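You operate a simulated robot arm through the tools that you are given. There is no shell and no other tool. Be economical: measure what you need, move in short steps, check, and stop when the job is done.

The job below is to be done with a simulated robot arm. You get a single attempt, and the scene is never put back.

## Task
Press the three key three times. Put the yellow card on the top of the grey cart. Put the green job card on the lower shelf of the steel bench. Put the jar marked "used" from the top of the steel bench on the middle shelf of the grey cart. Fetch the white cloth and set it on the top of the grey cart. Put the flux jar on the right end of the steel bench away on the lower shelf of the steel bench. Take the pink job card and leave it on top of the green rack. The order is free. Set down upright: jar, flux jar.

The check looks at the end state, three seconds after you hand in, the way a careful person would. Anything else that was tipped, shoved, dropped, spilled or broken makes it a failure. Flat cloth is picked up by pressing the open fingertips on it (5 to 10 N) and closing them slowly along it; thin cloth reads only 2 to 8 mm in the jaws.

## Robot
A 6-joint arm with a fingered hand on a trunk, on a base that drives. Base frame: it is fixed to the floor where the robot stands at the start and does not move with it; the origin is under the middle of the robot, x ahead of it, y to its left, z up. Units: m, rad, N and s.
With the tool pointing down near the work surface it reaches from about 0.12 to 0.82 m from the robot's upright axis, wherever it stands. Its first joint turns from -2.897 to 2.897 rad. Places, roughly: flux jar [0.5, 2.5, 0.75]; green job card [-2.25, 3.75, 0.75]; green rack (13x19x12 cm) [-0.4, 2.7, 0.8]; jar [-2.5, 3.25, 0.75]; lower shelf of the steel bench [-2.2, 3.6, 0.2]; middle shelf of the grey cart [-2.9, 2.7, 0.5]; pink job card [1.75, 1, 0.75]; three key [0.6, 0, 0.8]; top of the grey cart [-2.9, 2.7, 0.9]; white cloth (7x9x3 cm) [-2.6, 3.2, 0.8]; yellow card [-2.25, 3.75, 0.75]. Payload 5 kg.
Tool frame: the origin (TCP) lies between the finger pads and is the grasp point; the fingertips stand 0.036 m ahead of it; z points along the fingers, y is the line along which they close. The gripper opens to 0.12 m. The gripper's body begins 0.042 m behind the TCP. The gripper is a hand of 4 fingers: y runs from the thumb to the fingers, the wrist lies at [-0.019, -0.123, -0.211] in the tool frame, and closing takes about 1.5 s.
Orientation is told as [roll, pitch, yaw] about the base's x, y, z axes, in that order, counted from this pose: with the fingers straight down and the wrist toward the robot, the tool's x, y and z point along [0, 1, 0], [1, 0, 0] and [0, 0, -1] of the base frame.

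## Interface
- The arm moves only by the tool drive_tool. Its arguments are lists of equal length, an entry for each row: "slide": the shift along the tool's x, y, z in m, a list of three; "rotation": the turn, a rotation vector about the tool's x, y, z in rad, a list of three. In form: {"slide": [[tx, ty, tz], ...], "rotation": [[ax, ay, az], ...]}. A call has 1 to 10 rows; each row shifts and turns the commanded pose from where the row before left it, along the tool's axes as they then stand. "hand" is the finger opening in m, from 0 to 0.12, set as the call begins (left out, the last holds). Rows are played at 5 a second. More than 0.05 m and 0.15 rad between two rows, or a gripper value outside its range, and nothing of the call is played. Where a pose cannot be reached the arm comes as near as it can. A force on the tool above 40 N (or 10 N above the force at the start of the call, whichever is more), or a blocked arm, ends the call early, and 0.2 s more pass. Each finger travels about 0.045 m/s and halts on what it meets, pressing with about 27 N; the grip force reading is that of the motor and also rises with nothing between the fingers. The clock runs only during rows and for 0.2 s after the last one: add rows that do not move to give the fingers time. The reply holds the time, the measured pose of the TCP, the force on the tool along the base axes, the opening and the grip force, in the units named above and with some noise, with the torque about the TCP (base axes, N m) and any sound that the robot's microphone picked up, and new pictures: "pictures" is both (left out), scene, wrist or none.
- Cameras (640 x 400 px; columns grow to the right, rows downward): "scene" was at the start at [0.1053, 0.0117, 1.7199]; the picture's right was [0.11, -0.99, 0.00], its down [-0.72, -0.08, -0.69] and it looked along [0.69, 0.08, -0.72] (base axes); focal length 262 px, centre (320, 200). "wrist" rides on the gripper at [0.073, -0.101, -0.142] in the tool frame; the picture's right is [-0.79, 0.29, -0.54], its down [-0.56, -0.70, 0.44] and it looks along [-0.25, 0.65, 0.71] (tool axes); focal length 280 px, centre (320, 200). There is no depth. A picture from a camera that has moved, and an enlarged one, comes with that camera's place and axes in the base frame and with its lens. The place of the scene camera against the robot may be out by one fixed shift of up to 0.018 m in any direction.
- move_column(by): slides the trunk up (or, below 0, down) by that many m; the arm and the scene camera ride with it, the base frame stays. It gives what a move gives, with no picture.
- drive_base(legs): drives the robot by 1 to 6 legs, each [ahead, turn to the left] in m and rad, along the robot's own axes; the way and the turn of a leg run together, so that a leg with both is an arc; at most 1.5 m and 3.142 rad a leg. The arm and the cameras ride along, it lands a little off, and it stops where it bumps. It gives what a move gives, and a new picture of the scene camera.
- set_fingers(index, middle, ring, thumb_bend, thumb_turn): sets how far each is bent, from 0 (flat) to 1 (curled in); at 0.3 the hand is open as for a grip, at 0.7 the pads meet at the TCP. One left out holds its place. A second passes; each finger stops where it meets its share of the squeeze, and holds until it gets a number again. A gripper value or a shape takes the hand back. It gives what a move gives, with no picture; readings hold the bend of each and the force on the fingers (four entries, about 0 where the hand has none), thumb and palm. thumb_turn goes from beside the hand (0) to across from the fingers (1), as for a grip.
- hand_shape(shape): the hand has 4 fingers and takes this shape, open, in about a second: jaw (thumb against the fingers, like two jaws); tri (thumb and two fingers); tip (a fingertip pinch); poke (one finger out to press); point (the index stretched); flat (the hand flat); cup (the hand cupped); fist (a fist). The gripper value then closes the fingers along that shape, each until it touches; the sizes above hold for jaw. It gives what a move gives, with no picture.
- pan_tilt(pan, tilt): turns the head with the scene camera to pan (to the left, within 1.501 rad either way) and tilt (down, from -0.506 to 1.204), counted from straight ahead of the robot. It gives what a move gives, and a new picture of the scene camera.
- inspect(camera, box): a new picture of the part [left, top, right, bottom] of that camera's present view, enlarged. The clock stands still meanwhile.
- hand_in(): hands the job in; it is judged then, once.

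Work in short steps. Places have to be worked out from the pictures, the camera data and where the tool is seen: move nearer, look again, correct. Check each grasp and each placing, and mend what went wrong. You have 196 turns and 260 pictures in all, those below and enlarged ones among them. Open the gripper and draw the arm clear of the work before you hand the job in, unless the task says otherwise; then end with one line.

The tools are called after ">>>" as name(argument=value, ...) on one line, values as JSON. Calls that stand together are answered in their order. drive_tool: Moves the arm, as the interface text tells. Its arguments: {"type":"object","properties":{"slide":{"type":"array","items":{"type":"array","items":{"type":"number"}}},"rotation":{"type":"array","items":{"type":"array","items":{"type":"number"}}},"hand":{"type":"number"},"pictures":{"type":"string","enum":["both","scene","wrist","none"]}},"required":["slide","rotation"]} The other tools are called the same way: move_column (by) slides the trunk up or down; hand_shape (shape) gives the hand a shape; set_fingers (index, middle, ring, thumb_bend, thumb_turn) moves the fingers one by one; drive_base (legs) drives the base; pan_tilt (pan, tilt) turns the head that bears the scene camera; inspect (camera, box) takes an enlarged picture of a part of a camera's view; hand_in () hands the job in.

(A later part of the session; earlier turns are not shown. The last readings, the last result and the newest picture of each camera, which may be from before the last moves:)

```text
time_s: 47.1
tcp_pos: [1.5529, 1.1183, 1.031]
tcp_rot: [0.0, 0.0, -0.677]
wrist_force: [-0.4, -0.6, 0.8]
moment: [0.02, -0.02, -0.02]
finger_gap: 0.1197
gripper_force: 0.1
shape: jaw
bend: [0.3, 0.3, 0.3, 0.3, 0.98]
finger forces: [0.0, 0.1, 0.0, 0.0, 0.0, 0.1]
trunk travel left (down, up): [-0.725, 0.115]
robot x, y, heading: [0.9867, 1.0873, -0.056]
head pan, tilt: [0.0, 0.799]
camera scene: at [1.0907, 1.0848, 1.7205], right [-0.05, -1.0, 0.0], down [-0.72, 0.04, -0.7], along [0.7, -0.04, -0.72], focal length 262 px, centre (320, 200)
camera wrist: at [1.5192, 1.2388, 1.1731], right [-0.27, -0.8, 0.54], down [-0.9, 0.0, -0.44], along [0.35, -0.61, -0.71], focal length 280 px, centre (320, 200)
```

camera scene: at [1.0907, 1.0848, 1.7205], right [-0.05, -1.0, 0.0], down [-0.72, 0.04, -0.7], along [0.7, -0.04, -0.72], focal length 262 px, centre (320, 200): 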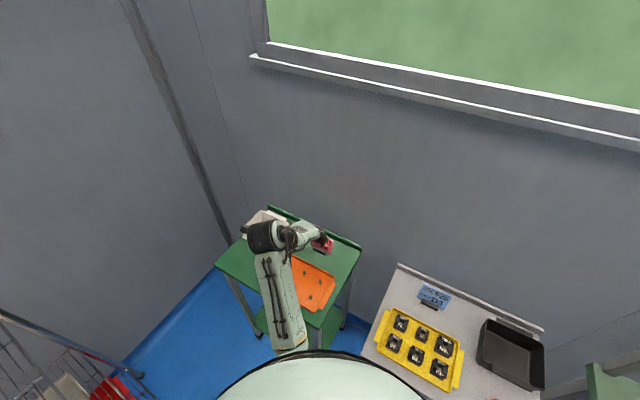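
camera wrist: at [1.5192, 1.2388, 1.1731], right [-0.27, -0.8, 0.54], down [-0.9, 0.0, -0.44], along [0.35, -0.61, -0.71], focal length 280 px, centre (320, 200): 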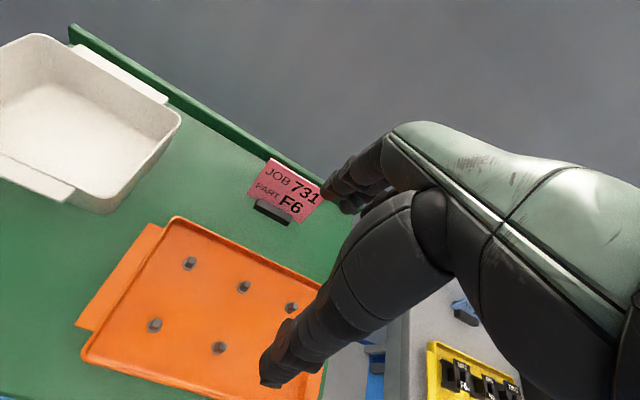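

The card's foot triangulates to (1.654, 1.054, 0.85) and its top centre to (1.687, 1.038, 0.904). I move above it with a 6 cm opening, then descend partway and look.

>>> drive_tool(slide=[[0.006, 0.045, 0], [0.006, 0.045, 0], [0.006, 0.045, 0], [0, 0.006, 0.03], [0, 0, 0.04], [0, 0, 0]], rotation=[[0, 0, 0], [0, 0, 0], [0, 0, 0], [0, 0, 0], [0, 0, 0], [0, 0, 0]], hand=0.06)

```text
time_s: 48.5
tcp_pos: [1.6761, 1.0433, 0.9614]
tcp_rot: [0.0, 0.0, -0.677]
wrist_force: [0.1, -0.1, 0.0]
moment: [0.02, 0.02, 0.01]
finger_gap: 0.0603
gripper_force: 0.0
shape: jaw
bend: [0.74, 0.45, 0.42, 0.69, 1.0]
finger forces: [0.0, 0.1, 0.1, 0.0, 0.1, 0.1]
trunk travel left (down, up): [-0.725, 0.115]
robot x, y, heading: [0.9884, 1.0878, -0.054]
head pan, tilt: [0.0, 0.799]
camera scene: at [1.0916, 1.0843, 1.7204], right [-0.05, -1.0, 0.0], down [-0.72, 0.04, -0.7], along [0.7, -0.04, -0.72], focal length 262 px, centre (320, 200)
camera wrist: at [1.6423, 1.1638, 1.1038], right [-0.27, -0.8, 0.54], down [-0.9, 0.0, -0.44], along [0.35, -0.61, -0.71], focal length 280 px, centre (320, 200)
```

scene: 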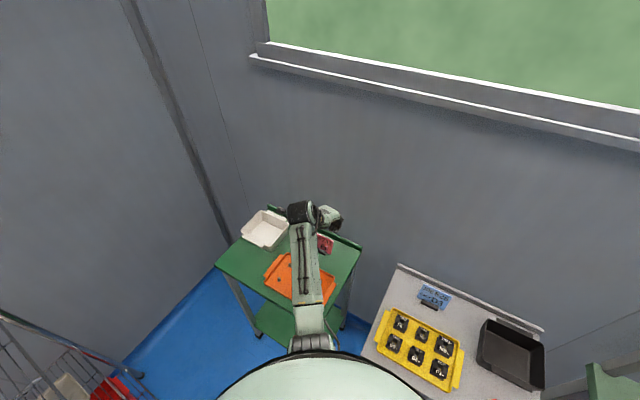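
wrist: 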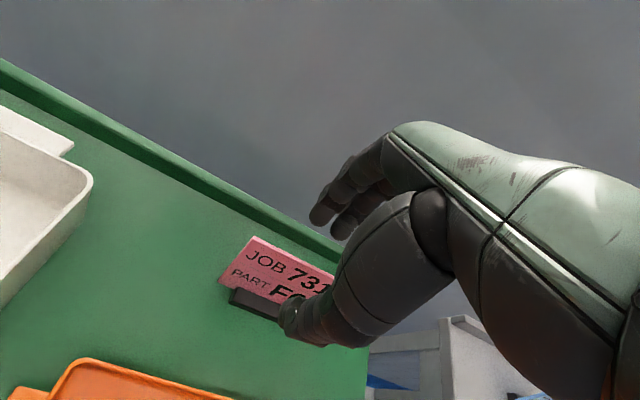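

Fingers straddle the card: thumb on the near side, fingers behind. I descend 6 cm and check before closing.

>>> drive_tool(slide=[[0, 0, 0.025], [0, 0, 0.025], [0, 0, 0.012], [0, 0, 0]], rotation=[[0, 0, 0], [0, 0, 0], [0, 0, 0], [0, 0, 0]], pictures="wrist")

```text
time_s: 49.5
tcp_pos: [1.6737, 1.0441, 0.9002]
tcp_rot: [0.001, 0.0, -0.678]
wrist_force: [0.4, -0.7, 0.0]
moment: [0.03, 0.02, 0.0]
finger_gap: 0.0602
gripper_force: 0.0
shape: jaw
bend: [0.74, 0.45, 0.42, 0.69, 1.0]
finger forces: [0.0, 0.0, 0.0, 0.0, 0.0, 0.1]
trunk travel left (down, up): [-0.725, 0.115]
robot x, y, heading: [0.9875, 1.0897, -0.055]
head pan, tilt: [0.0, 0.799]
camera wrist: at [1.6396, 1.1642, 1.0434], right [-0.27, -0.8, 0.54], down [-0.9, 0.0, -0.44], along [0.35, -0.61, -0.71], focal length 280 px, centre (320, 200)
```

wrist: 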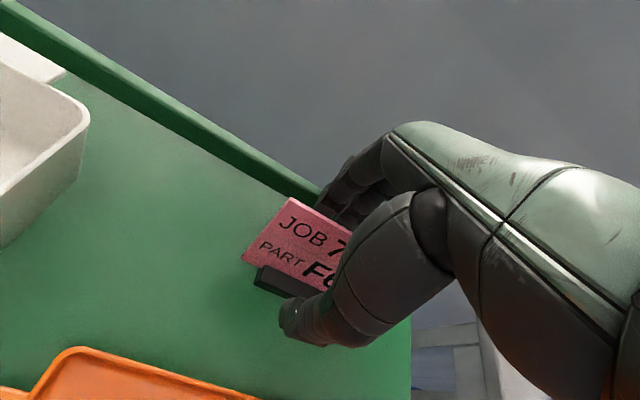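

The card lies between thumb and fingers. I close.

>>> drive_tool(slide=[[0, 0, 0], [0, 0, 0], [0, 0, 0], [0, 0, 0], [0, 0, 0], [0, 0, 0], [0, 0, 0]], rotation=[[0, 0, 0], [0, 0, 0], [0, 0, 0], [0, 0, 0], [0, 0, 0], [0, 0, 0], [0, 0, 0]], hand=0.0, pictures="wrist")

```text
time_s: 51.1
tcp_pos: [1.6729, 1.0426, 0.9013]
tcp_rot: [-0.001, 0.0, -0.676]
wrist_force: [0.4, -0.5, 1.8]
moment: [0.04, 0.03, 0.05]
finger_gap: 0.0
gripper_force: 27.4
shape: jaw
bend: [0.7, 0.7, 0.7, 0.7, 1.0]
finger forces: [14.6, 6.6, 2.6, 0.0, 24.4, 0.0]
trunk travel left (down, up): [-0.725, 0.115]
robot x, y, heading: [0.984, 1.0886, -0.059]
head pan, tilt: [0.0, 0.799]
camera wrist: at [1.6395, 1.1642, 1.0438], right [-0.27, -0.8, 0.54], down [-0.9, 0.0, -0.44], along [0.35, -0.61, -0.71], focal length 280 px, centre (320, 200)
```

wrist: 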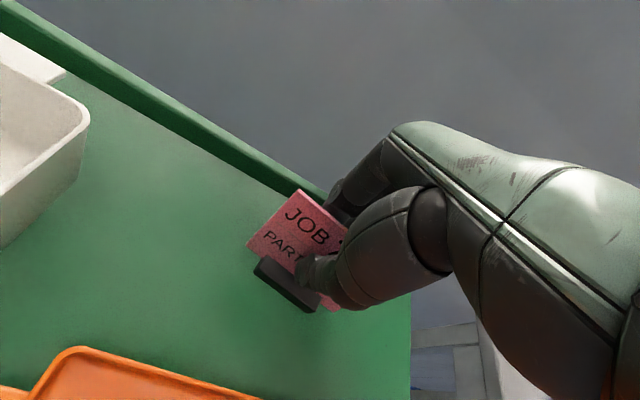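

Gripped at 27 N. I lift gently and see whether card and foot come along.

>>> drive_tool(slide=[[0, 0, -0.02], [0, 0, -0.03], [0, 0, -0.03], [0, 0, 0]], rotation=[[0, 0, 0], [0, 0, 0], [0, 0, 0], [0, 0, 0]], pictures="wrist")

```text
time_s: 52.1
tcp_pos: [1.6731, 1.0456, 0.9812]
tcp_rot: [-0.002, 0.001, -0.677]
wrist_force: [0.3, -0.9, 0.1]
moment: [0.01, -0.02, -0.04]
finger_gap: 0.0
gripper_force: 26.7
shape: jaw
bend: [0.7, 0.7, 0.7, 0.7, 1.0]
finger forces: [15.4, 6.3, 2.1, 0.0, 23.7, 0.0]
trunk travel left (down, up): [-0.725, 0.115]
robot x, y, heading: [0.9845, 1.0896, -0.054]
head pan, tilt: [0.0, 0.799]
camera wrist: at [1.6384, 1.1649, 1.1249], right [-0.27, -0.8, 0.54], down [-0.9, 0.0, -0.44], along [0.35, -0.61, -0.71], focal length 280 px, centre (320, 200)
```

wrist: 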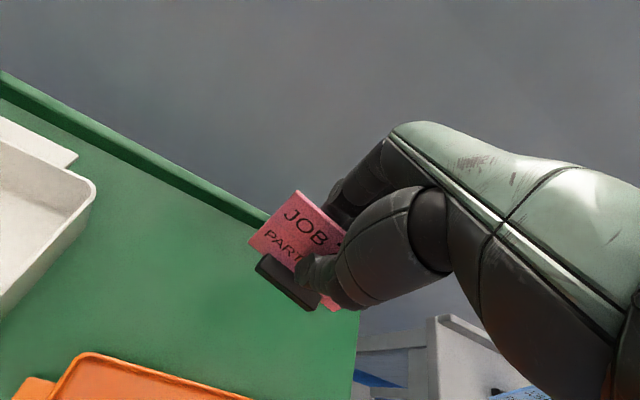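

Card and foot lifted together. I retract the arm and raise it for travel, then back away from the tables.

>>> drive_tool(slide=[[0, 0, -0.04], [-0.022, -0.0365, -0.01], [-0.022, -0.0365, -0.01], [-0.022, -0.0365, -0.01], [-0.022, -0.0365, -0.01], [-0.022, -0.0365, 0], [-0.022, -0.0365, 0], [0, 0, 0]], rotation=[[0, 0, 0], [0, 0, -0.1], [0, 0, -0.1], [0, 0, -0.1], [0, 0, -0.1], [0, 0, -0.1], [0, 0, -0.1], [0, 0, 0]], pictures="wrist")

>>> pan_tilt(pan=0.3, tilt=0.6)

>>> drive_base(legs=[[-0.6, 0], [0, 2.42], [1.5, 0], [0, -1.4]])

```text
time_s: 53.9
tcp_pos: [1.4233, 1.0176, 1.0623]
tcp_rot: [0.0, 0.001, -0.074]
wrist_force: [0.0, 0.0, -1.3]
moment: [0.01, -0.03, 0.02]
finger_gap: 0.0
gripper_force: 26.9
shape: jaw
bend: [0.7, 0.7, 0.7, 0.7, 1.0]
finger forces: [15.2, 6.2, 2.2, 0.0, 23.6, 0.0]
trunk travel left (down, up): [-0.725, 0.115]
robot x, y, heading: [0.9828, 1.0884, -0.053]
head pan, tilt: [0.0, 0.799]
camera wrist: at [1.3287, 1.0977, 1.204], right [0.23, -0.81, 0.54], down [-0.74, -0.51, -0.44], along [0.63, -0.3, -0.72], focal length 280 px, centre (320, 200)
```

wrist: 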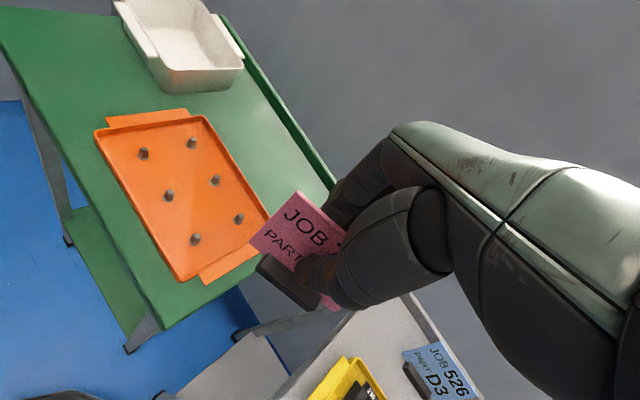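

```text
time_s: 54.7
tcp_pos: [1.4238, 1.0175, 1.0609]
tcp_rot: [-0.001, 0.002, -0.077]
wrist_force: [-0.9, 0.0, -0.7]
moment: [0.01, -0.01, 0.01]
finger_gap: 0.0
gripper_force: 27.0
shape: jaw
bend: [0.7, 0.7, 0.7, 0.7, 1.0]
finger forces: [15.3, 6.2, 2.2, 0.0, 23.7, 0.0]
trunk travel left (down, up): [-0.725, 0.115]
robot x, y, heading: [0.9854, 1.0881, -0.053]
head pan, tilt: [0.3, 0.6]
camera scene: at [1.0962, 1.1101, 1.7373], right [0.24, -0.97, 0.0], down [-0.55, -0.14, -0.82], along [0.8, 0.2, -0.57], focal length 262 px, centre (320, 200)
```

scene: 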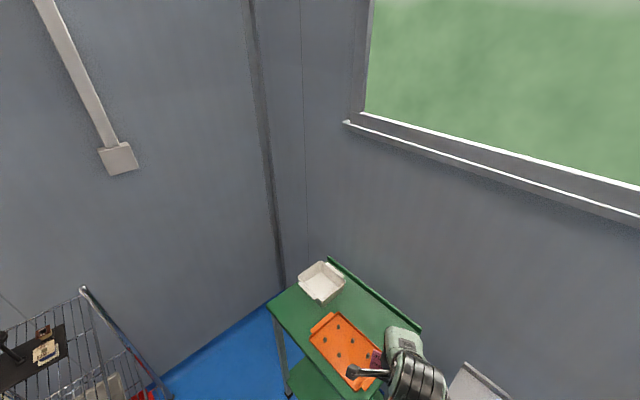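

```text
time_s: 77.0
tcp_pos: [-0.4094, 2.5356, 1.0617]
tcp_rot: [0.0, 0.001, 0.972]
wrist_force: [-0.4, -0.4, -0.7]
moment: [-0.02, 0.01, -0.01]
finger_gap: 0.0002
gripper_force: 27.5
shape: jaw
bend: [0.7, 0.7, 0.7, 0.7, 1.0]
finger forces: [14.6, 5.9, 2.1, 0.0, 22.5, 0.1]
trunk travel left (down, up): [-0.725, 0.115]
robot x, y, heading: [-0.6874, 2.1976, 0.993]
head pan, tilt: [0.3, 0.6]
camera scene: at [-0.6532, 2.3043, 1.7373], right [0.96, -0.27, 0.0], down [-0.15, -0.54, -0.83], along [0.22, 0.79, -0.56], focal length 262 px, centre (320, 200)
```

scene: 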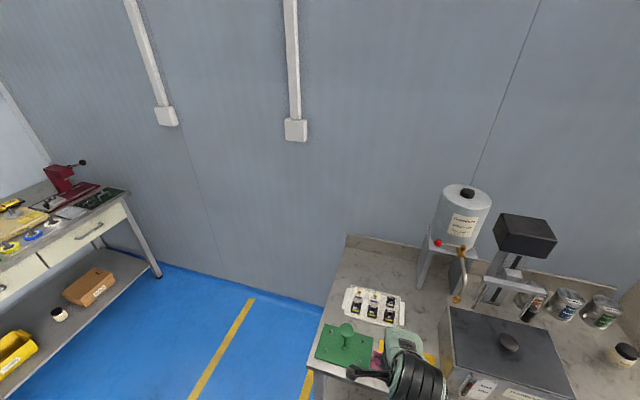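

Now beside the middle bench; the green rack (with a knob) is seen near the hand, and a small jar stands at the right end near (0.47, 2.45). I enlarge the rack and that jar.

>>> inspect(camera="scene", box=[300, 270, 460, 400])

>>> inspect(camera="scene", box=[500, 270, 640, 400])

>>> inspect(camera="wrist", box=[0, 0, 640, 400])

```text
3.08 times, centred on (380, 335) of scene
camera zoom: at [-0.6532, 2.3043, 1.7373], right [0.96, -0.27, 0.0], down [-0.15, -0.54, -0.83], along [0.22, 0.79, -0.56], focal length 805 px, centre (135, -215)
```

zoom: 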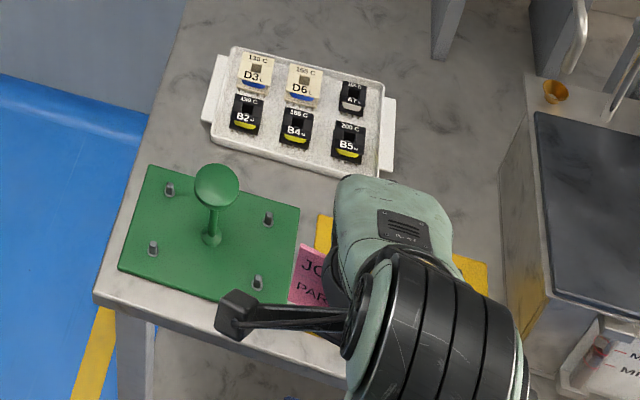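

```text
3.08 times, centred on (570, 335) of scene
camera zoom: at [-0.6532, 2.3043, 1.7373], right [0.96, -0.27, 0.0], down [-0.15, -0.54, -0.83], along [0.22, 0.79, -0.56], focal length 805 px, centre (-449, -215)
```

zoom: 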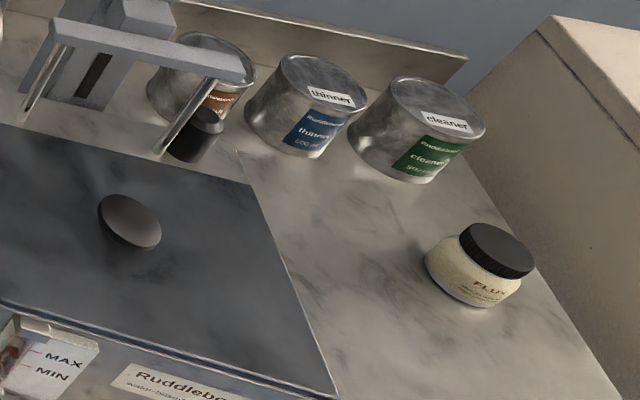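

```text
1.00 times, centred on (320, 200) of wrist (not enlarged: the box is as wide or as high as the picture)
camera zoom: at [-0.5268, 2.4939, 1.2042], right [0.81, -0.21, 0.54], down [0.07, -0.89, -0.44], along [0.58, 0.4, -0.71], focal length 280 px, centre (320, 200)
```

zoom: 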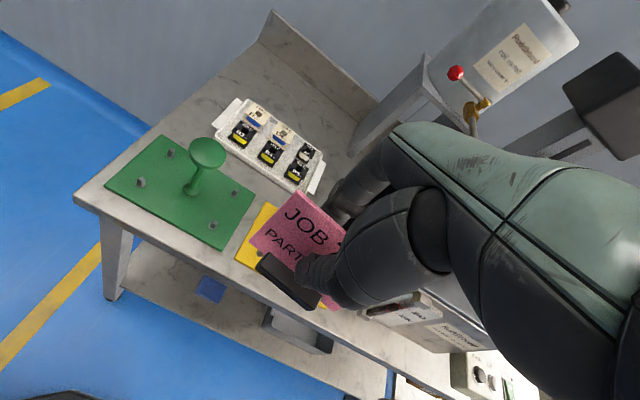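

The jar is labelled FLUX. The rack is a flat plate (13×19) with four pegs and a centre knob, so the card must stand on the free front strip. I zoom on the held card to judge its attitude.

>>> inspect(camera="wrist", box=[220, 160, 400, 330])

>>> drive_tool(slide=[[0, -0.02, -0.03], [0, -0.02, -0.03], [0, 0, 0], [0, 0, 0], [0, 0, 0], [0, 0, 0], [0, 0, 0], [0, 0, 0]], rotation=[[0, 0, 0], [0, 0, 0.15], [0, 0, 0.15], [0, 0, 0.15], [0, 0, 0.15], [0, 0, 0.15], [0, 0, 0.15], [0, 0, 0]], pictures="scene")

```text
2.35 times, centred on (310, 245) of wrist
camera zoom: at [-0.5268, 2.4939, 1.2042], right [0.81, -0.21, 0.54], down [0.07, -0.89, -0.44], along [0.58, 0.4, -0.71], focal length 660 px, centre (344, 94)
```

zoom: 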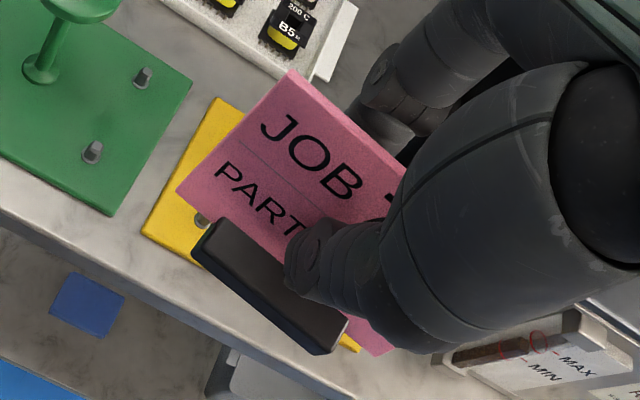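

```text
time_s: 78.8
tcp_pos: [-0.3822, 2.539, 1.074]
tcp_rot: [0.0, -0.004, 0.072]
wrist_force: [0.5, -0.5, -0.6]
moment: [0.01, 0.01, 0.0]
finger_gap: 0.0
gripper_force: 27.4
shape: jaw
bend: [0.7, 0.7, 0.7, 0.7, 1.0]
finger forces: [14.6, 5.9, 2.0, 0.0, 22.7, 0.0]
out of reach, approached as far as the arm can: row 1, 2, 7
trunk travel left (down, up): [-0.725, 0.115]
robot x, y, heading: [-0.6851, 2.1932, 0.993]
head pan, tilt: [0.3, 0.6]
camera scene: at [-0.6534, 2.3041, 1.7373], right [0.96, -0.27, 0.0], down [-0.15, -0.54, -0.83], along [0.22, 0.79, -0.56], focal length 262 px, centre (320, 200)
```

scene: 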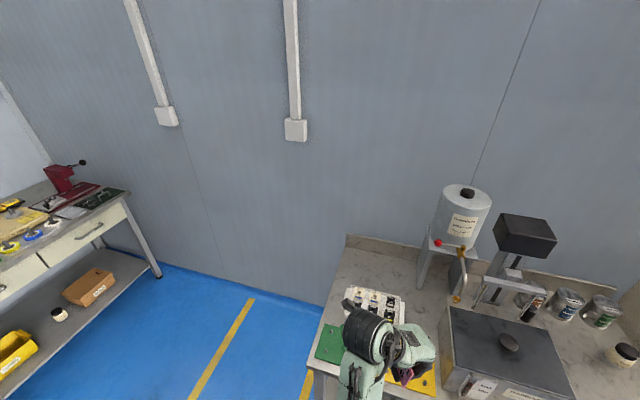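

The card sits with its foot about 5.5 cm long, 5.6 cm below the TCP. I'll place it on the right half of the plate, with the fingers pointing away from the knob. I rotate to yaw ≈ −0.56 above the rack and look with the wrist camera.

>>> drive_tool(slide=[[0.03, -0.02, 0], [0.03, -0.02, 0], [0, 0, 0], [0, 0, 0], [0, 0, 0], [0, 0, 0]], rotation=[[0, 0, 0], [0, 0, 0.145], [0, 0, 0.145], [0, 0, 0.145], [0, 0, 0.145], [0, 0, 0]], pictures="both")

```text
time_s: 80.2
tcp_pos: [-0.3598, 2.5909, 0.9668]
tcp_rot: [0.004, -0.002, -0.506]
wrist_force: [-0.1, 0.2, -0.6]
moment: [0.0, -0.03, 0.0]
finger_gap: 0.0
gripper_force: 27.0
shape: jaw
bend: [0.7, 0.7, 0.7, 0.7, 1.0]
finger forces: [14.8, 5.9, 2.2, 0.0, 22.8, 0.1]
out of reach, approached as far as the arm can: row 1, 2, 3, 4, 5
trunk travel left (down, up): [-0.725, 0.115]
robot x, y, heading: [-0.6867, 2.1898, 0.992]
head pan, tilt: [0.3, 0.6]
camera scene: at [-0.6538, 2.3034, 1.7374], right [0.96, -0.27, 0.0], down [-0.15, -0.54, -0.83], along [0.22, 0.79, -0.56], focal length 262 px, centre (320, 200)
camera wrist: at [-0.4134, 2.7029, 1.1099], right [-0.13, -0.83, 0.54], down [-0.88, -0.15, -0.45], along [0.45, -0.54, -0.71], focal length 280 px, centre (320, 200)
```

scene: 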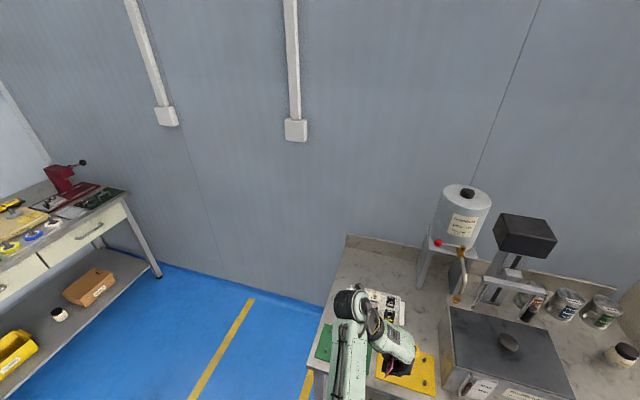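
wrist: 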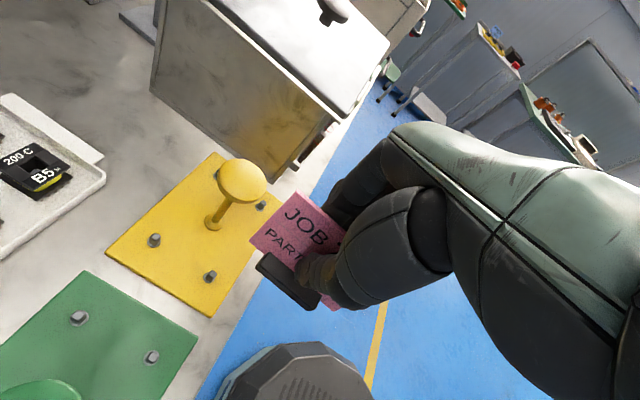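

The arm is near its limits so close in. I raise the column 0.1 m to gain room, and check the pose.

>>> move_column(by=0.1)

>>> drive_tool(slide=[[0, 0, 0], [0, 0, 0]], rotation=[[0, 0, 0.04], [0, 0, 0]], pictures="none")

```text
time_s: 81.6
tcp_pos: [-0.3592, 2.5912, 1.0662]
tcp_rot: [0.0, -0.002, -0.507]
wrist_force: [0.5, -0.3, -0.2]
moment: [0.03, -0.04, -0.02]
finger_gap: 0.0002
gripper_force: 27.0
shape: jaw
bend: [0.7, 0.7, 0.7, 0.7, 1.0]
finger forces: [14.7, 6.0, 2.2, 0.0, 22.8, 0.0]
trunk travel left (down, up): [-0.825, 0.015]
robot x, y, heading: [-0.6906, 2.1892, 0.993]
head pan, tilt: [0.3, 0.6]
```

```text
time_s: 82.2
tcp_pos: [-0.3542, 2.5905, 1.0618]
tcp_rot: [0.007, -0.001, -0.542]
wrist_force: [-0.6, 0.1, -1.3]
moment: [0.03, -0.02, 0.03]
finger_gap: 0.0
gripper_force: 27.1
shape: jaw
bend: [0.7, 0.7, 0.7, 0.7, 1.0]
finger forces: [14.9, 6.1, 2.1, 0.0, 22.7, 0.0]
out of reach, approached as far as the arm can: row 1
trunk travel left (down, up): [-0.825, 0.015]
robot x, y, heading: [-0.6887, 2.1904, 0.998]
head pan, tilt: [0.3, 0.6]
```

Let me try moving toward the target point (−0.428, 2.680) and see whether the arm follows.

>>> drive_tool(slide=[[0.02, -0.03, 0], [0.02, -0.03, 0], [0.0, -0.03, 0], [0, 0, 0]], rotation=[[0, 0, 0], [0, 0, 0], [0, 0, 0], [0, 0, 0]], pictures="wrist")

```text
time_s: 83.2
tcp_pos: [-0.3983, 2.6748, 1.0369]
tcp_rot: [0.003, 0.0, -0.543]
wrist_force: [0.1, 0.5, -0.2]
moment: [0.0, -0.04, -0.01]
finger_gap: 0.0
gripper_force: 26.9
shape: jaw
bend: [0.7, 0.7, 0.7, 0.7, 1.0]
finger forces: [14.9, 6.0, 2.2, 0.0, 22.9, 0.0]
out of reach, approached as far as the arm can: row 1, 2, 3
trunk travel left (down, up): [-0.825, 0.015]
robot x, y, heading: [-0.6895, 2.1911, 0.995]
head pan, tilt: [0.3, 0.6]
camera wrist: at [-0.4493, 2.7886, 1.1795], right [-0.16, -0.83, 0.54], down [-0.89, -0.12, -0.45], along [0.43, -0.55, -0.71], focal length 280 px, centre (320, 200)
```

wrist: 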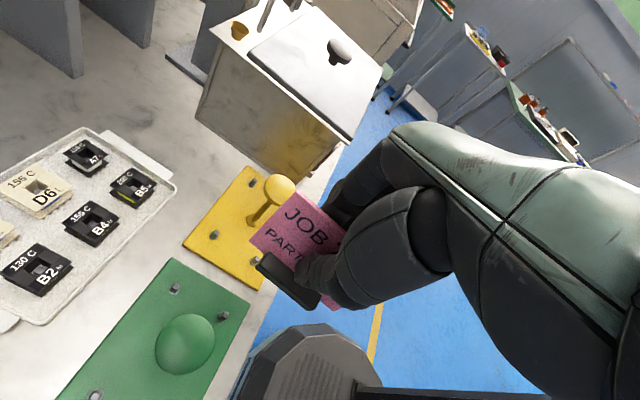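

It follows nearly. Knob is confirmed at (−0.437, 2.734) and right pegs at (−0.368, 2.734), (−0.407, 2.675). I lower to mid height while shifting to the target.

>>> drive_tool(slide=[[0, -0.01, 0.04], [-0.005, -0.01, 0.03], [-0.005, -0.01, 0.02], [0, 0, 0]], rotation=[[0, 0, 0], [0, 0, 0], [0, 0, 0], [0, 0, 0]], pictures="wrist")

```text
time_s: 84.2
tcp_pos: [-0.4278, 2.6814, 0.9461]
tcp_rot: [0.004, -0.001, -0.545]
wrist_force: [0.3, -0.8, -0.7]
moment: [-0.01, 0.01, 0.0]
finger_gap: 0.0002
gripper_force: 26.7
shape: jaw
bend: [0.7, 0.7, 0.7, 0.7, 1.0]
finger forces: [15.0, 5.8, 2.2, 0.1, 23.1, 0.0]
trunk travel left (down, up): [-0.825, 0.015]
robot x, y, heading: [-0.6904, 2.1934, 0.995]
head pan, tilt: [0.3, 0.6]
camera wrist: at [-0.4779, 2.7962, 1.0888], right [-0.16, -0.83, 0.54], down [-0.89, -0.12, -0.45], along [0.43, -0.55, -0.71], focal length 280 px, centre (320, 200)
```

wrist: 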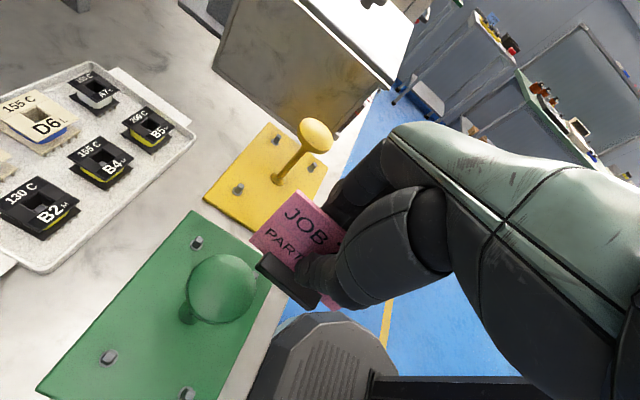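

Position fits: knob is 3.4 cm off in y and 4.3 cm in x, with clearance. I descend and check.

>>> drive_tool(slide=[[0, 0, 0.035], [0, 0, 0.035], [0, 0, 0]], rotation=[[0, 0, 0], [0, 0, 0], [0, 0, 0]], pictures="wrist")

```text
time_s: 84.5
tcp_pos: [-0.4247, 2.6802, 0.931]
tcp_rot: [0.017, -0.011, -0.557]
wrist_force: [-1.0, -10.5, 26.1]
moment: [0.25, 0.09, 0.04]
finger_gap: 0.0009
gripper_force: 27.1
shape: jaw
bend: [0.7, 0.7, 0.7, 0.73, 1.0]
finger forces: [20.4, 8.9, 6.8, 0.0, 38.9, 0.1]
trunk travel left (down, up): [-0.825, 0.015]
robot x, y, heading: [-0.6906, 2.1935, 0.996]
head pan, tilt: [0.3, 0.6]
stopped in row 1: the force on the tool passed its limit at 60 N (the readings are from after the stop); the commanded pose is now the measured one
camera wrist: at [-0.4758, 2.7951, 1.0742], right [-0.18, -0.83, 0.53], down [-0.88, -0.1, -0.46], along [0.44, -0.55, -0.71], focal length 280 px, centre (320, 200)
```

wrist: 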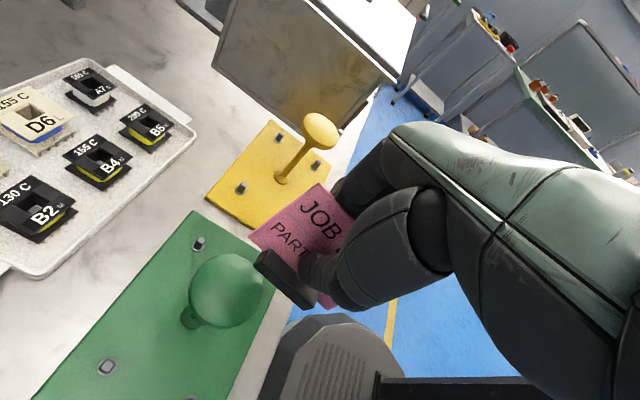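

The foot's corner landed on the knob's edge (60 N stop). I lift straight up and inspect both rack and card.

>>> drive_tool(slide=[[0, 0, -0.03], [0, 0, -0.02], [0, 0, 0]], rotation=[[0, 0, 0], [0, 0, 0], [0, 0, 0]], pictures="none")

>>> inspect(camera="wrist", box=[140, 150, 400, 350])

```text
time_s: 85.3
tcp_pos: [-0.4242, 2.6845, 0.9772]
tcp_rot: [0.007, -0.009, -0.551]
wrist_force: [0.4, 0.2, 0.5]
moment: [-0.01, 0.02, 0.01]
finger_gap: 0.0
gripper_force: 27.1
shape: jaw
bend: [0.7, 0.7, 0.7, 0.72, 1.0]
finger forces: [16.9, 6.8, 2.7, 0.1, 26.3, 0.0]
trunk travel left (down, up): [-0.825, 0.015]
robot x, y, heading: [-0.6872, 2.1901, 0.995]
head pan, tilt: [0.3, 0.6]
```

```text
2.00 times, centred on (270, 250) of wrist
camera zoom: at [-0.4741, 2.7991, 1.1193], right [-0.17, -0.83, 0.54], down [-0.88, -0.11, -0.45], along [0.43, -0.55, -0.71], focal length 561 px, centre (420, 100)
```

zoom: 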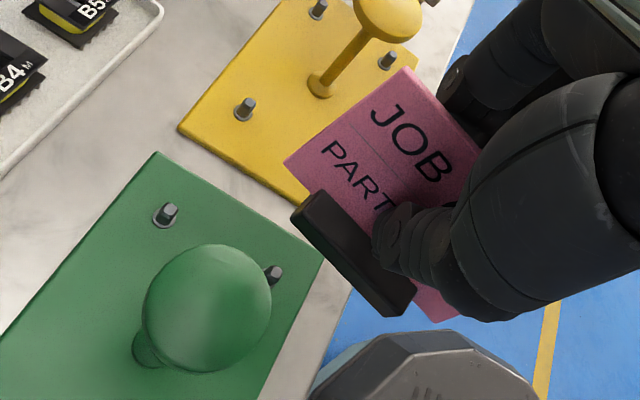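

The card twisted slightly in the grip; its foot centre is now at about (0.009, −0.013) in tool x,y, turned 0.26 rad. I compensate: turn the tool to yaw −0.30 and shift to keep the foot clear of knob and pegs.

>>> drive_tool(slide=[[0, 0, 0], [0, 0, 0], [-0.007, 0.0185, 0], [0, 0, 0.02], [0, 0, 0]], rotation=[[0, 0, -0.125], [0, 0, -0.125], [0, 0, 0], [0, 0, 0], [0, 0, 0]], pictures="none")

>>> inspect(camera="wrist", box=[140, 150, 400, 350])

```text
time_s: 86.5
tcp_pos: [-0.4083, 2.6709, 0.9572]
tcp_rot: [0.009, -0.01, -0.303]
wrist_force: [0.2, 0.5, -0.5]
moment: [-0.02, 0.01, 0.0]
finger_gap: 0.0
gripper_force: 27.5
shape: jaw
bend: [0.7, 0.7, 0.7, 0.72, 1.0]
finger forces: [16.9, 6.8, 2.8, 0.1, 26.2, 0.1]
trunk travel left (down, up): [-0.825, 0.015]
robot x, y, heading: [-0.6865, 2.1916, 0.993]
head pan, tilt: [0.3, 0.6]
```

```text
2.00 times, centred on (270, 250) of wrist
camera zoom: at [-0.4859, 2.7699, 1.1003], right [0.03, -0.84, 0.54], down [-0.83, -0.32, -0.46], along [0.56, -0.43, -0.71], focal length 561 px, centre (420, 100)
```

zoom: 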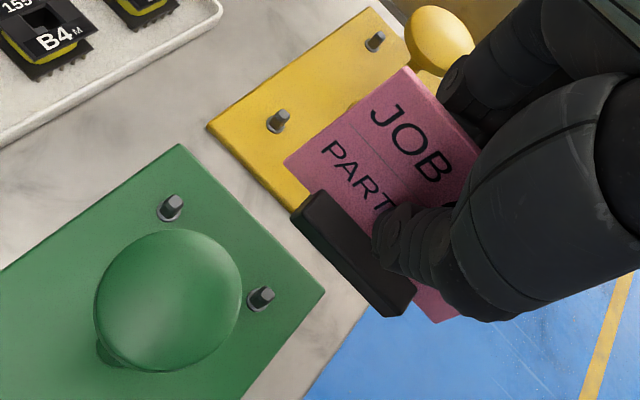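

Geometry agrees again (knob (−0.435, 2.736), peg (−0.408, 2.677)). I descend to z≈0.88 and look.

>>> drive_tool(slide=[[0, 0, 0.03], [0, 0, 0.03], [0, 0, 0.018], [0, 0, 0]], rotation=[[0, 0, 0], [0, 0, 0], [0, 0, 0], [0, 0, 0]], pictures="none")

>>> inspect(camera="wrist", box=[140, 150, 400, 350])

```text
time_s: 87.5
tcp_pos: [-0.4102, 2.6709, 0.88]
tcp_rot: [0.007, -0.009, -0.3]
wrist_force: [-1.1, -0.3, 0.1]
moment: [0.0, -0.01, 0.0]
finger_gap: 0.0001
gripper_force: 27.3
shape: jaw
bend: [0.7, 0.7, 0.7, 0.72, 1.0]
finger forces: [16.9, 6.7, 2.8, 0.1, 26.3, 0.1]
trunk travel left (down, up): [-0.825, 0.015]
robot x, y, heading: [-0.6904, 2.1905, 1.002]
head pan, tilt: [0.3, 0.6]
```

```text
2.00 times, centred on (270, 250) of wrist
camera zoom: at [-0.4868, 2.7704, 1.0223], right [0.03, -0.84, 0.54], down [-0.83, -0.32, -0.45], along [0.56, -0.43, -0.71], focal length 561 px, centre (420, 100)
```

zoom: 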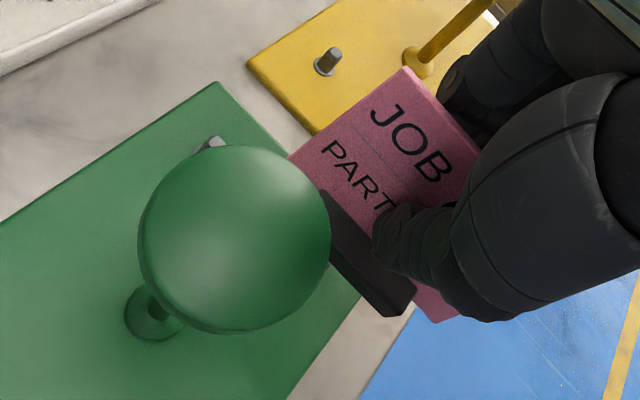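

The foot is beside the knob now and on target over the plate. I lower in small steps toward contact.

>>> drive_tool(slide=[[0, 0, 0.015], [0, 0, 0.012], [0, 0, 0.008], [0, 0, 0]], rotation=[[0, 0, 0], [0, 0, 0], [0, 0, 0], [0, 0, 0]], pictures="none")

```text
time_s: 88.5
tcp_pos: [-0.4085, 2.6701, 0.8452]
tcp_rot: [0.007, -0.011, -0.301]
wrist_force: [-0.4, 0.6, -0.1]
moment: [-0.01, 0.01, 0.01]
finger_gap: 0.0
gripper_force: 26.7
shape: jaw
bend: [0.7, 0.7, 0.7, 0.72, 1.0]
finger forces: [17.0, 6.6, 2.7, 0.0, 26.2, 0.1]
trunk travel left (down, up): [-0.825, 0.015]
robot x, y, heading: [-0.6904, 2.1904, 0.995]
head pan, tilt: [0.3, 0.6]
```

No contact yet at z 0.845. I continue in smaller steps.

>>> drive_tool(slide=[[0, 0, 0.006], [0, 0, 0.005], [0, 0, 0]], rotation=[[0, 0, 0], [0, 0, 0], [0, 0, 0]], pictures="none")

>>> inspect(camera="wrist", box=[140, 150, 400, 350])

```text
time_s: 89.3
tcp_pos: [-0.4082, 2.6746, 0.8428]
tcp_rot: [0.021, -0.017, -0.302]
wrist_force: [-5.0, -6.6, 29.5]
moment: [-0.42, 0.25, -0.04]
finger_gap: 0.0005
gripper_force: 26.9
shape: jaw
bend: [0.7, 0.7, 0.7, 0.72, 1.0]
finger forces: [19.8, 9.3, 2.4, 0.1, 37.4, 0.0]
trunk travel left (down, up): [-0.825, 0.015]
robot x, y, heading: [-0.689, 2.1914, 0.993]
head pan, tilt: [0.3, 0.6]
stopped in row 3: the force on the tool passed its limit at 42 N (the readings are from after the stop); the commanded pose is now the measured one
```

```text
2.00 times, centred on (270, 250) of wrist
camera zoom: at [-0.4862, 2.7729, 0.9838], right [0.03, -0.85, 0.53], down [-0.82, -0.32, -0.47], along [0.57, -0.42, -0.71], focal length 561 px, centre (420, 100)
```

zoom: 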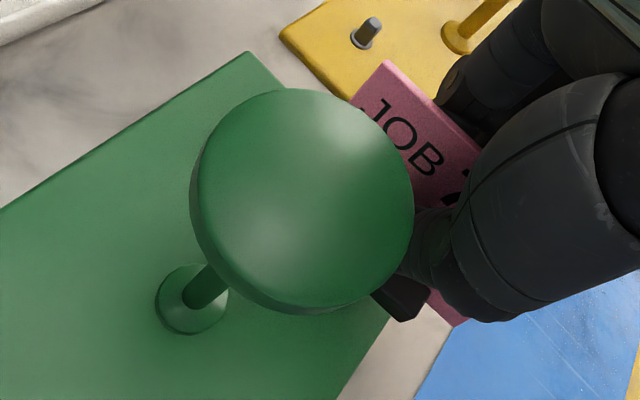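

Contact at z 0.843 lies right under the TCP where peg P4 is: the foot's back edge is resting on that peg (plate ≈ 0.768 would be reached at ≈ 0.828). I lift slightly, shift 9 mm toward the knob side and 4 mm forward, and lower again.

>>> drive_tool(slide=[[0, 0, -0.012], [-0.004, -0.009, 0], [0, 0, 0.01], [0, 0, 0.006], [0, 0, 0]], rotation=[[0, 0, 0], [0, 0, 0], [0, 0, 0], [0, 0, 0], [0, 0, 0]], pictures="none")

```text
time_s: 90.5
tcp_pos: [-0.4201, 2.673, 0.8367]
tcp_rot: [0.021, -0.016, -0.299]
wrist_force: [-15.7, 3.3, 27.9]
moment: [0.19, 0.27, -0.04]
finger_gap: 0.0001
gripper_force: 27.6
shape: jaw
bend: [0.7, 0.7, 0.7, 0.71, 1.0]
finger forces: [18.3, 4.7, 0.4, 0.0, 34.5, 0.0]
trunk travel left (down, up): [-0.825, 0.015]
robot x, y, heading: [-0.6876, 2.1915, 1.0]
head pan, tilt: [0.3, 0.6]
```

Now the index fingertip seems to be resting on peg P4 (top ≈ 0.80). I lift 1 cm and shift a further 12 mm toward the stem side and 5 mm forward so fingers clear the peg, then lower.

>>> drive_tool(slide=[[0, 0, -0.01], [-0.005, -0.012, 0], [0, 0, 0.008], [0, 0, 0.006], [0, 0, 0]], rotation=[[0, 0, 0], [0, 0, 0], [0, 0, 0], [0, 0, 0], [0, 0, 0]], pictures="none")

>>> inspect(camera="wrist", box=[140, 150, 400, 350])

```text
time_s: 91.7
tcp_pos: [-0.4311, 2.6713, 0.8295]
tcp_rot: [0.016, -0.014, -0.301]
wrist_force: [0.4, -0.2, 1.5]
moment: [-0.02, 0.02, 0.04]
finger_gap: 0.0
gripper_force: 26.8
shape: jaw
bend: [0.7, 0.7, 0.7, 0.71, 1.0]
finger forces: [17.6, 6.5, 2.4, 0.1, 25.9, 0.1]
trunk travel left (down, up): [-0.825, 0.015]
robot x, y, heading: [-0.6853, 2.1921, 0.998]
head pan, tilt: [0.3, 0.6]
```

```text
2.00 times, centred on (270, 250) of wrist
camera zoom: at [-0.5094, 2.7698, 0.9717], right [0.03, -0.85, 0.53], down [-0.83, -0.32, -0.46], along [0.56, -0.43, -0.71], focal length 561 px, centre (420, 100)
```

zoom: 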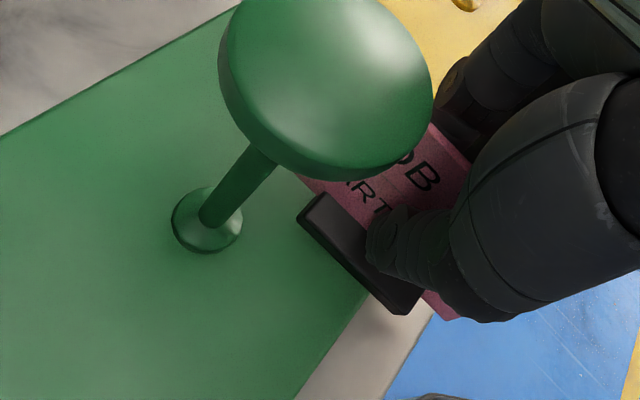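

Free at 0.8295; the foot hovers just over the plate beside the stem. I lower a few more millimetres to contact.

>>> drive_tool(slide=[[0, 0, 0.004], [0, 0, 0.003], [0, 0, 0]], rotation=[[0, 0, 0], [0, 0, 0], [0, 0, 0]], pictures="none")

```text
time_s: 92.5
tcp_pos: [-0.4304, 2.6709, 0.8247]
tcp_rot: [0.019, -0.016, -0.301]
wrist_force: [3.7, -4.9, 23.5]
moment: [-0.15, 0.06, 0.04]
finger_gap: 0.0
gripper_force: 26.7
shape: jaw
bend: [0.7, 0.7, 0.7, 0.72, 1.0]
finger forces: [20.3, 8.0, 3.3, 0.0, 32.3, 0.1]
trunk travel left (down, up): [-0.825, 0.015]
robot x, y, heading: [-0.6882, 2.194, 0.992]
head pan, tilt: [0.3, 0.6]
```

Contact at 0.825, matching the plate. I open only slightly (so fingers don't push the peg) and look.

>>> drive_tool(slide=[[0, 0, -0.001], [0, 0, 0], [0, 0, 0], [0, 0, 0]], rotation=[[0, 0, 0], [0, 0, 0], [0, 0, 0], [0, 0, 0]], hand=0.018, pictures="none")

>>> inspect(camera="wrist", box=[140, 150, 400, 350])

```text
time_s: 93.5
tcp_pos: [-0.4298, 2.6731, 0.8226]
tcp_rot: [0.016, -0.014, -0.304]
wrist_force: [0.6, 0.2, 0.5]
moment: [0.0, 0.0, 0.02]
finger_gap: 0.0179
gripper_force: 0.1
shape: jaw
bend: [0.72, 0.62, 0.6, 0.74, 1.0]
finger forces: [0.0, 0.0, 0.0, 0.0, 0.0, 0.1]
trunk travel left (down, up): [-0.825, 0.015]
robot x, y, heading: [-0.6901, 2.1884, 0.995]
head pan, tilt: [0.3, 0.6]
```

```text
2.00 times, centred on (270, 250) of wrist
camera zoom: at [-0.5089, 2.7707, 0.9646], right [0.03, -0.84, 0.53], down [-0.83, -0.32, -0.46], along [0.56, -0.43, -0.71], focal length 561 px, centre (420, 100)
```

zoom: 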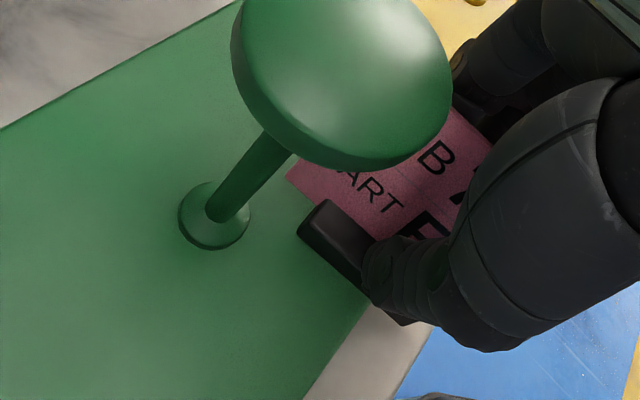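

Released with no forces; the card stands. I raise straight up slowly and look.

>>> drive_tool(slide=[[0, 0, -0.015], [0, 0, -0.02], [0, 0, -0.03], [0, 0, -0.03], [0, 0, 0]], rotation=[[0, 0, 0], [0, 0, 0], [0, 0, 0], [0, 0, 0], [0, 0, 0]], pictures="wrist")

```text
time_s: 94.7
tcp_pos: [-0.4321, 2.6712, 0.9188]
tcp_rot: [0.017, -0.013, -0.301]
wrist_force: [-0.5, -0.5, 0.0]
moment: [0.02, 0.01, 0.02]
finger_gap: 0.0179
gripper_force: 0.1
shape: jaw
bend: [0.72, 0.62, 0.6, 0.74, 1.0]
finger forces: [0.0, 0.1, 0.0, 0.0, 0.0, 0.1]
trunk travel left (down, up): [-0.825, 0.015]
robot x, y, heading: [-0.6891, 2.1917, 0.995]
head pan, tilt: [0.3, 0.6]
camera wrist: at [-0.5093, 2.7688, 1.0604], right [0.03, -0.84, 0.53], down [-0.83, -0.32, -0.46], along [0.56, -0.43, -0.71], focal length 280 px, centre (320, 200)
```

wrist: 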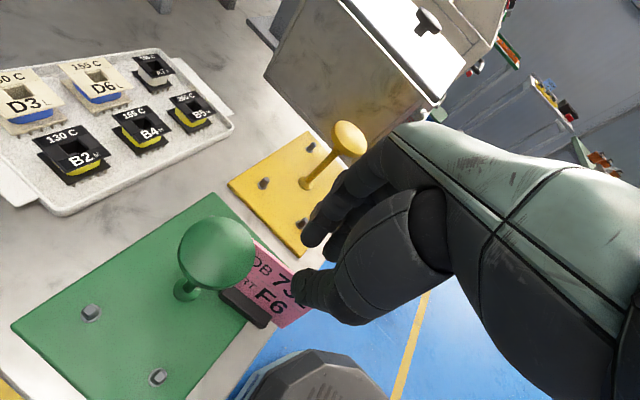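

The card stands on the green rack. I raise and draw the arm back to the robot, then look from the head.

>>> drive_tool(slide=[[0, 0, -0.04], [0, 0, -0.04], [-0.03, 0.02, -0.02], [-0.03, 0.02, 0], [-0.03, 0.02, 0], [-0.03, 0.02, 0], [0, 0, 0]], rotation=[[0, 0, 0], [0, 0, 0], [0, 0, -0.14], [0, 0, -0.14], [0, 0, -0.14], [0, 0, -0.14], [0, 0, -0.14]], hand=0.08, pictures="none")

>>> pan_tilt(pan=0, tilt=0.85)

>>> inspect(camera="wrist", box=[0, 0, 640, 400])

```text
time_s: 96.3
tcp_pos: [-0.3647, 2.5444, 1.0172]
tcp_rot: [0.002, -0.022, 0.401]
wrist_force: [-0.1, 0.0, -0.5]
moment: [0.0, 0.0, 0.01]
finger_gap: 0.0796
gripper_force: 0.0
shape: jaw
bend: [0.27, 0.39, 0.36, 0.62, 1.0]
finger forces: [0.0, 0.0, 0.0, 0.0, 0.1, 0.0]
trunk travel left (down, up): [-0.825, 0.015]
robot x, y, heading: [-0.6866, 2.1908, 1.0]
head pan, tilt: [0.3, 0.6]
```

```text
time_s: 97.1
tcp_pos: [-0.3664, 2.5444, 1.0172]
tcp_rot: [0.005, -0.022, 0.4]
wrist_force: [0.4, 0.3, -0.3]
moment: [-0.03, 0.0, -0.03]
finger_gap: 0.0796
gripper_force: 0.1
shape: jaw
bend: [0.27, 0.39, 0.36, 0.62, 1.0]
finger forces: [0.1, 0.1, 0.0, 0.1, 0.1, 0.0]
trunk travel left (down, up): [-0.825, 0.015]
robot x, y, heading: [-0.6886, 2.1883, 0.998]
head pan, tilt: [0.0, 0.85]
camera scene: at [-0.6349, 2.2847, 1.8164], right [0.84, -0.54, 0.0], down [-0.41, -0.63, -0.66], along [0.36, 0.55, -0.75], focal length 262 px, centre (320, 200)
```

scene: 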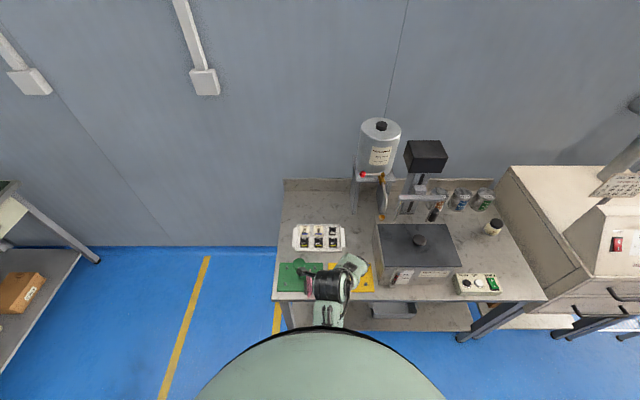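

```text
1.00 times, centred on (320, 200) of wrist (not enlarged: the box is as wide or as high as the picture)
camera zoom: at [-0.4898, 2.5707, 1.1581], right [0.56, -0.62, 0.55], down [-0.42, -0.78, -0.46], along [0.71, 0.03, -0.7], focal length 280 px, centre (320, 200)
```

zoom: 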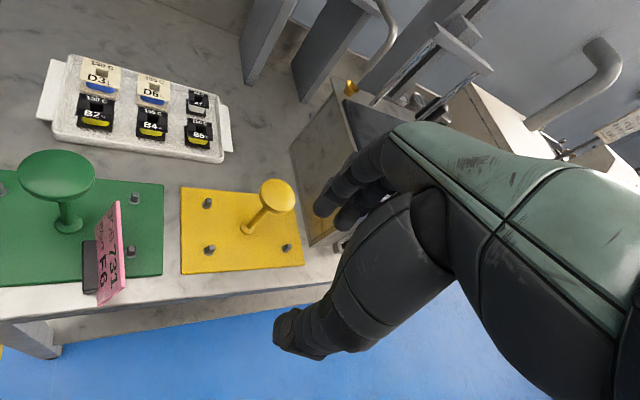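

The pink card stands on the green rack. Next the flux jar at about (0.45, 2.44). I raise the hand, turn left (free side), reverse along the bench, and face it.

>>> drive_tool(slide=[[0, 0, -0.03], [0, -0.01, -0.03], [0, 0, 0]], rotation=[[0, 0, -0.14], [0, 0, -0.14], [0, 0, -0.14]], hand=0.12, pictures="none")

>>> drive_base(legs=[[0, 1.69], [-0.79, 0], [0, -1.67]])

```text
time_s: 97.9
tcp_pos: [-0.374, 2.5385, 1.0765]
tcp_rot: [-0.005, -0.022, 0.821]
wrist_force: [0.7, 0.8, 0.2]
moment: [-0.01, 0.03, 0.01]
finger_gap: 0.1193
gripper_force: 0.0
shape: jaw
bend: [0.3, 0.3, 0.3, 0.3, 0.98]
finger forces: [0.0, 0.0, 0.0, 0.0, 0.0, 0.0]
trunk travel left (down, up): [-0.825, 0.015]
robot x, y, heading: [-0.6916, 2.1947, 0.995]
head pan, tilt: [0.0, 0.85]
```

```text
time_s: 111.8
tcp_pos: [0.3126, 2.1095, 1.0781]
tcp_rot: [-0.006, -0.021, 0.757]
wrist_force: [0.9, -0.2, -0.4]
moment: [0.04, 0.01, 0.0]
finger_gap: 0.1197
gripper_force: 0.1
shape: jaw
bend: [0.3, 0.3, 0.3, 0.3, 0.98]
finger forces: [0.0, 0.1, 0.0, 0.1, 0.0, 0.0]
trunk travel left (down, up): [-0.825, 0.015]
robot x, y, heading: [-0.0217, 1.781, 0.935]
head pan, tilt: [0.0, 0.85]
camera scene: at [0.037, 1.8719, 1.8164], right [0.8, -0.6, 0.0], down [-0.45, -0.6, -0.66], along [0.39, 0.53, -0.75], focal length 262 px, centre (320, 200)
```

scene: 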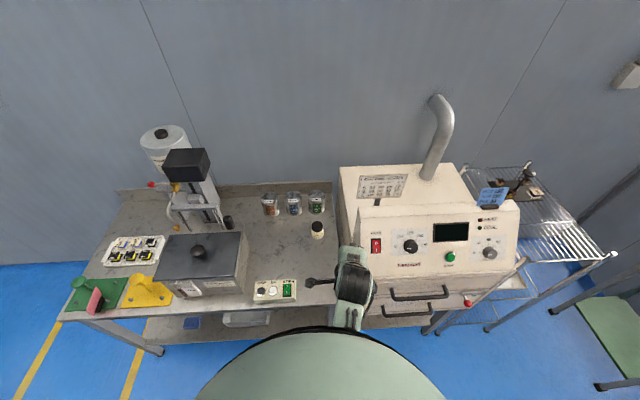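

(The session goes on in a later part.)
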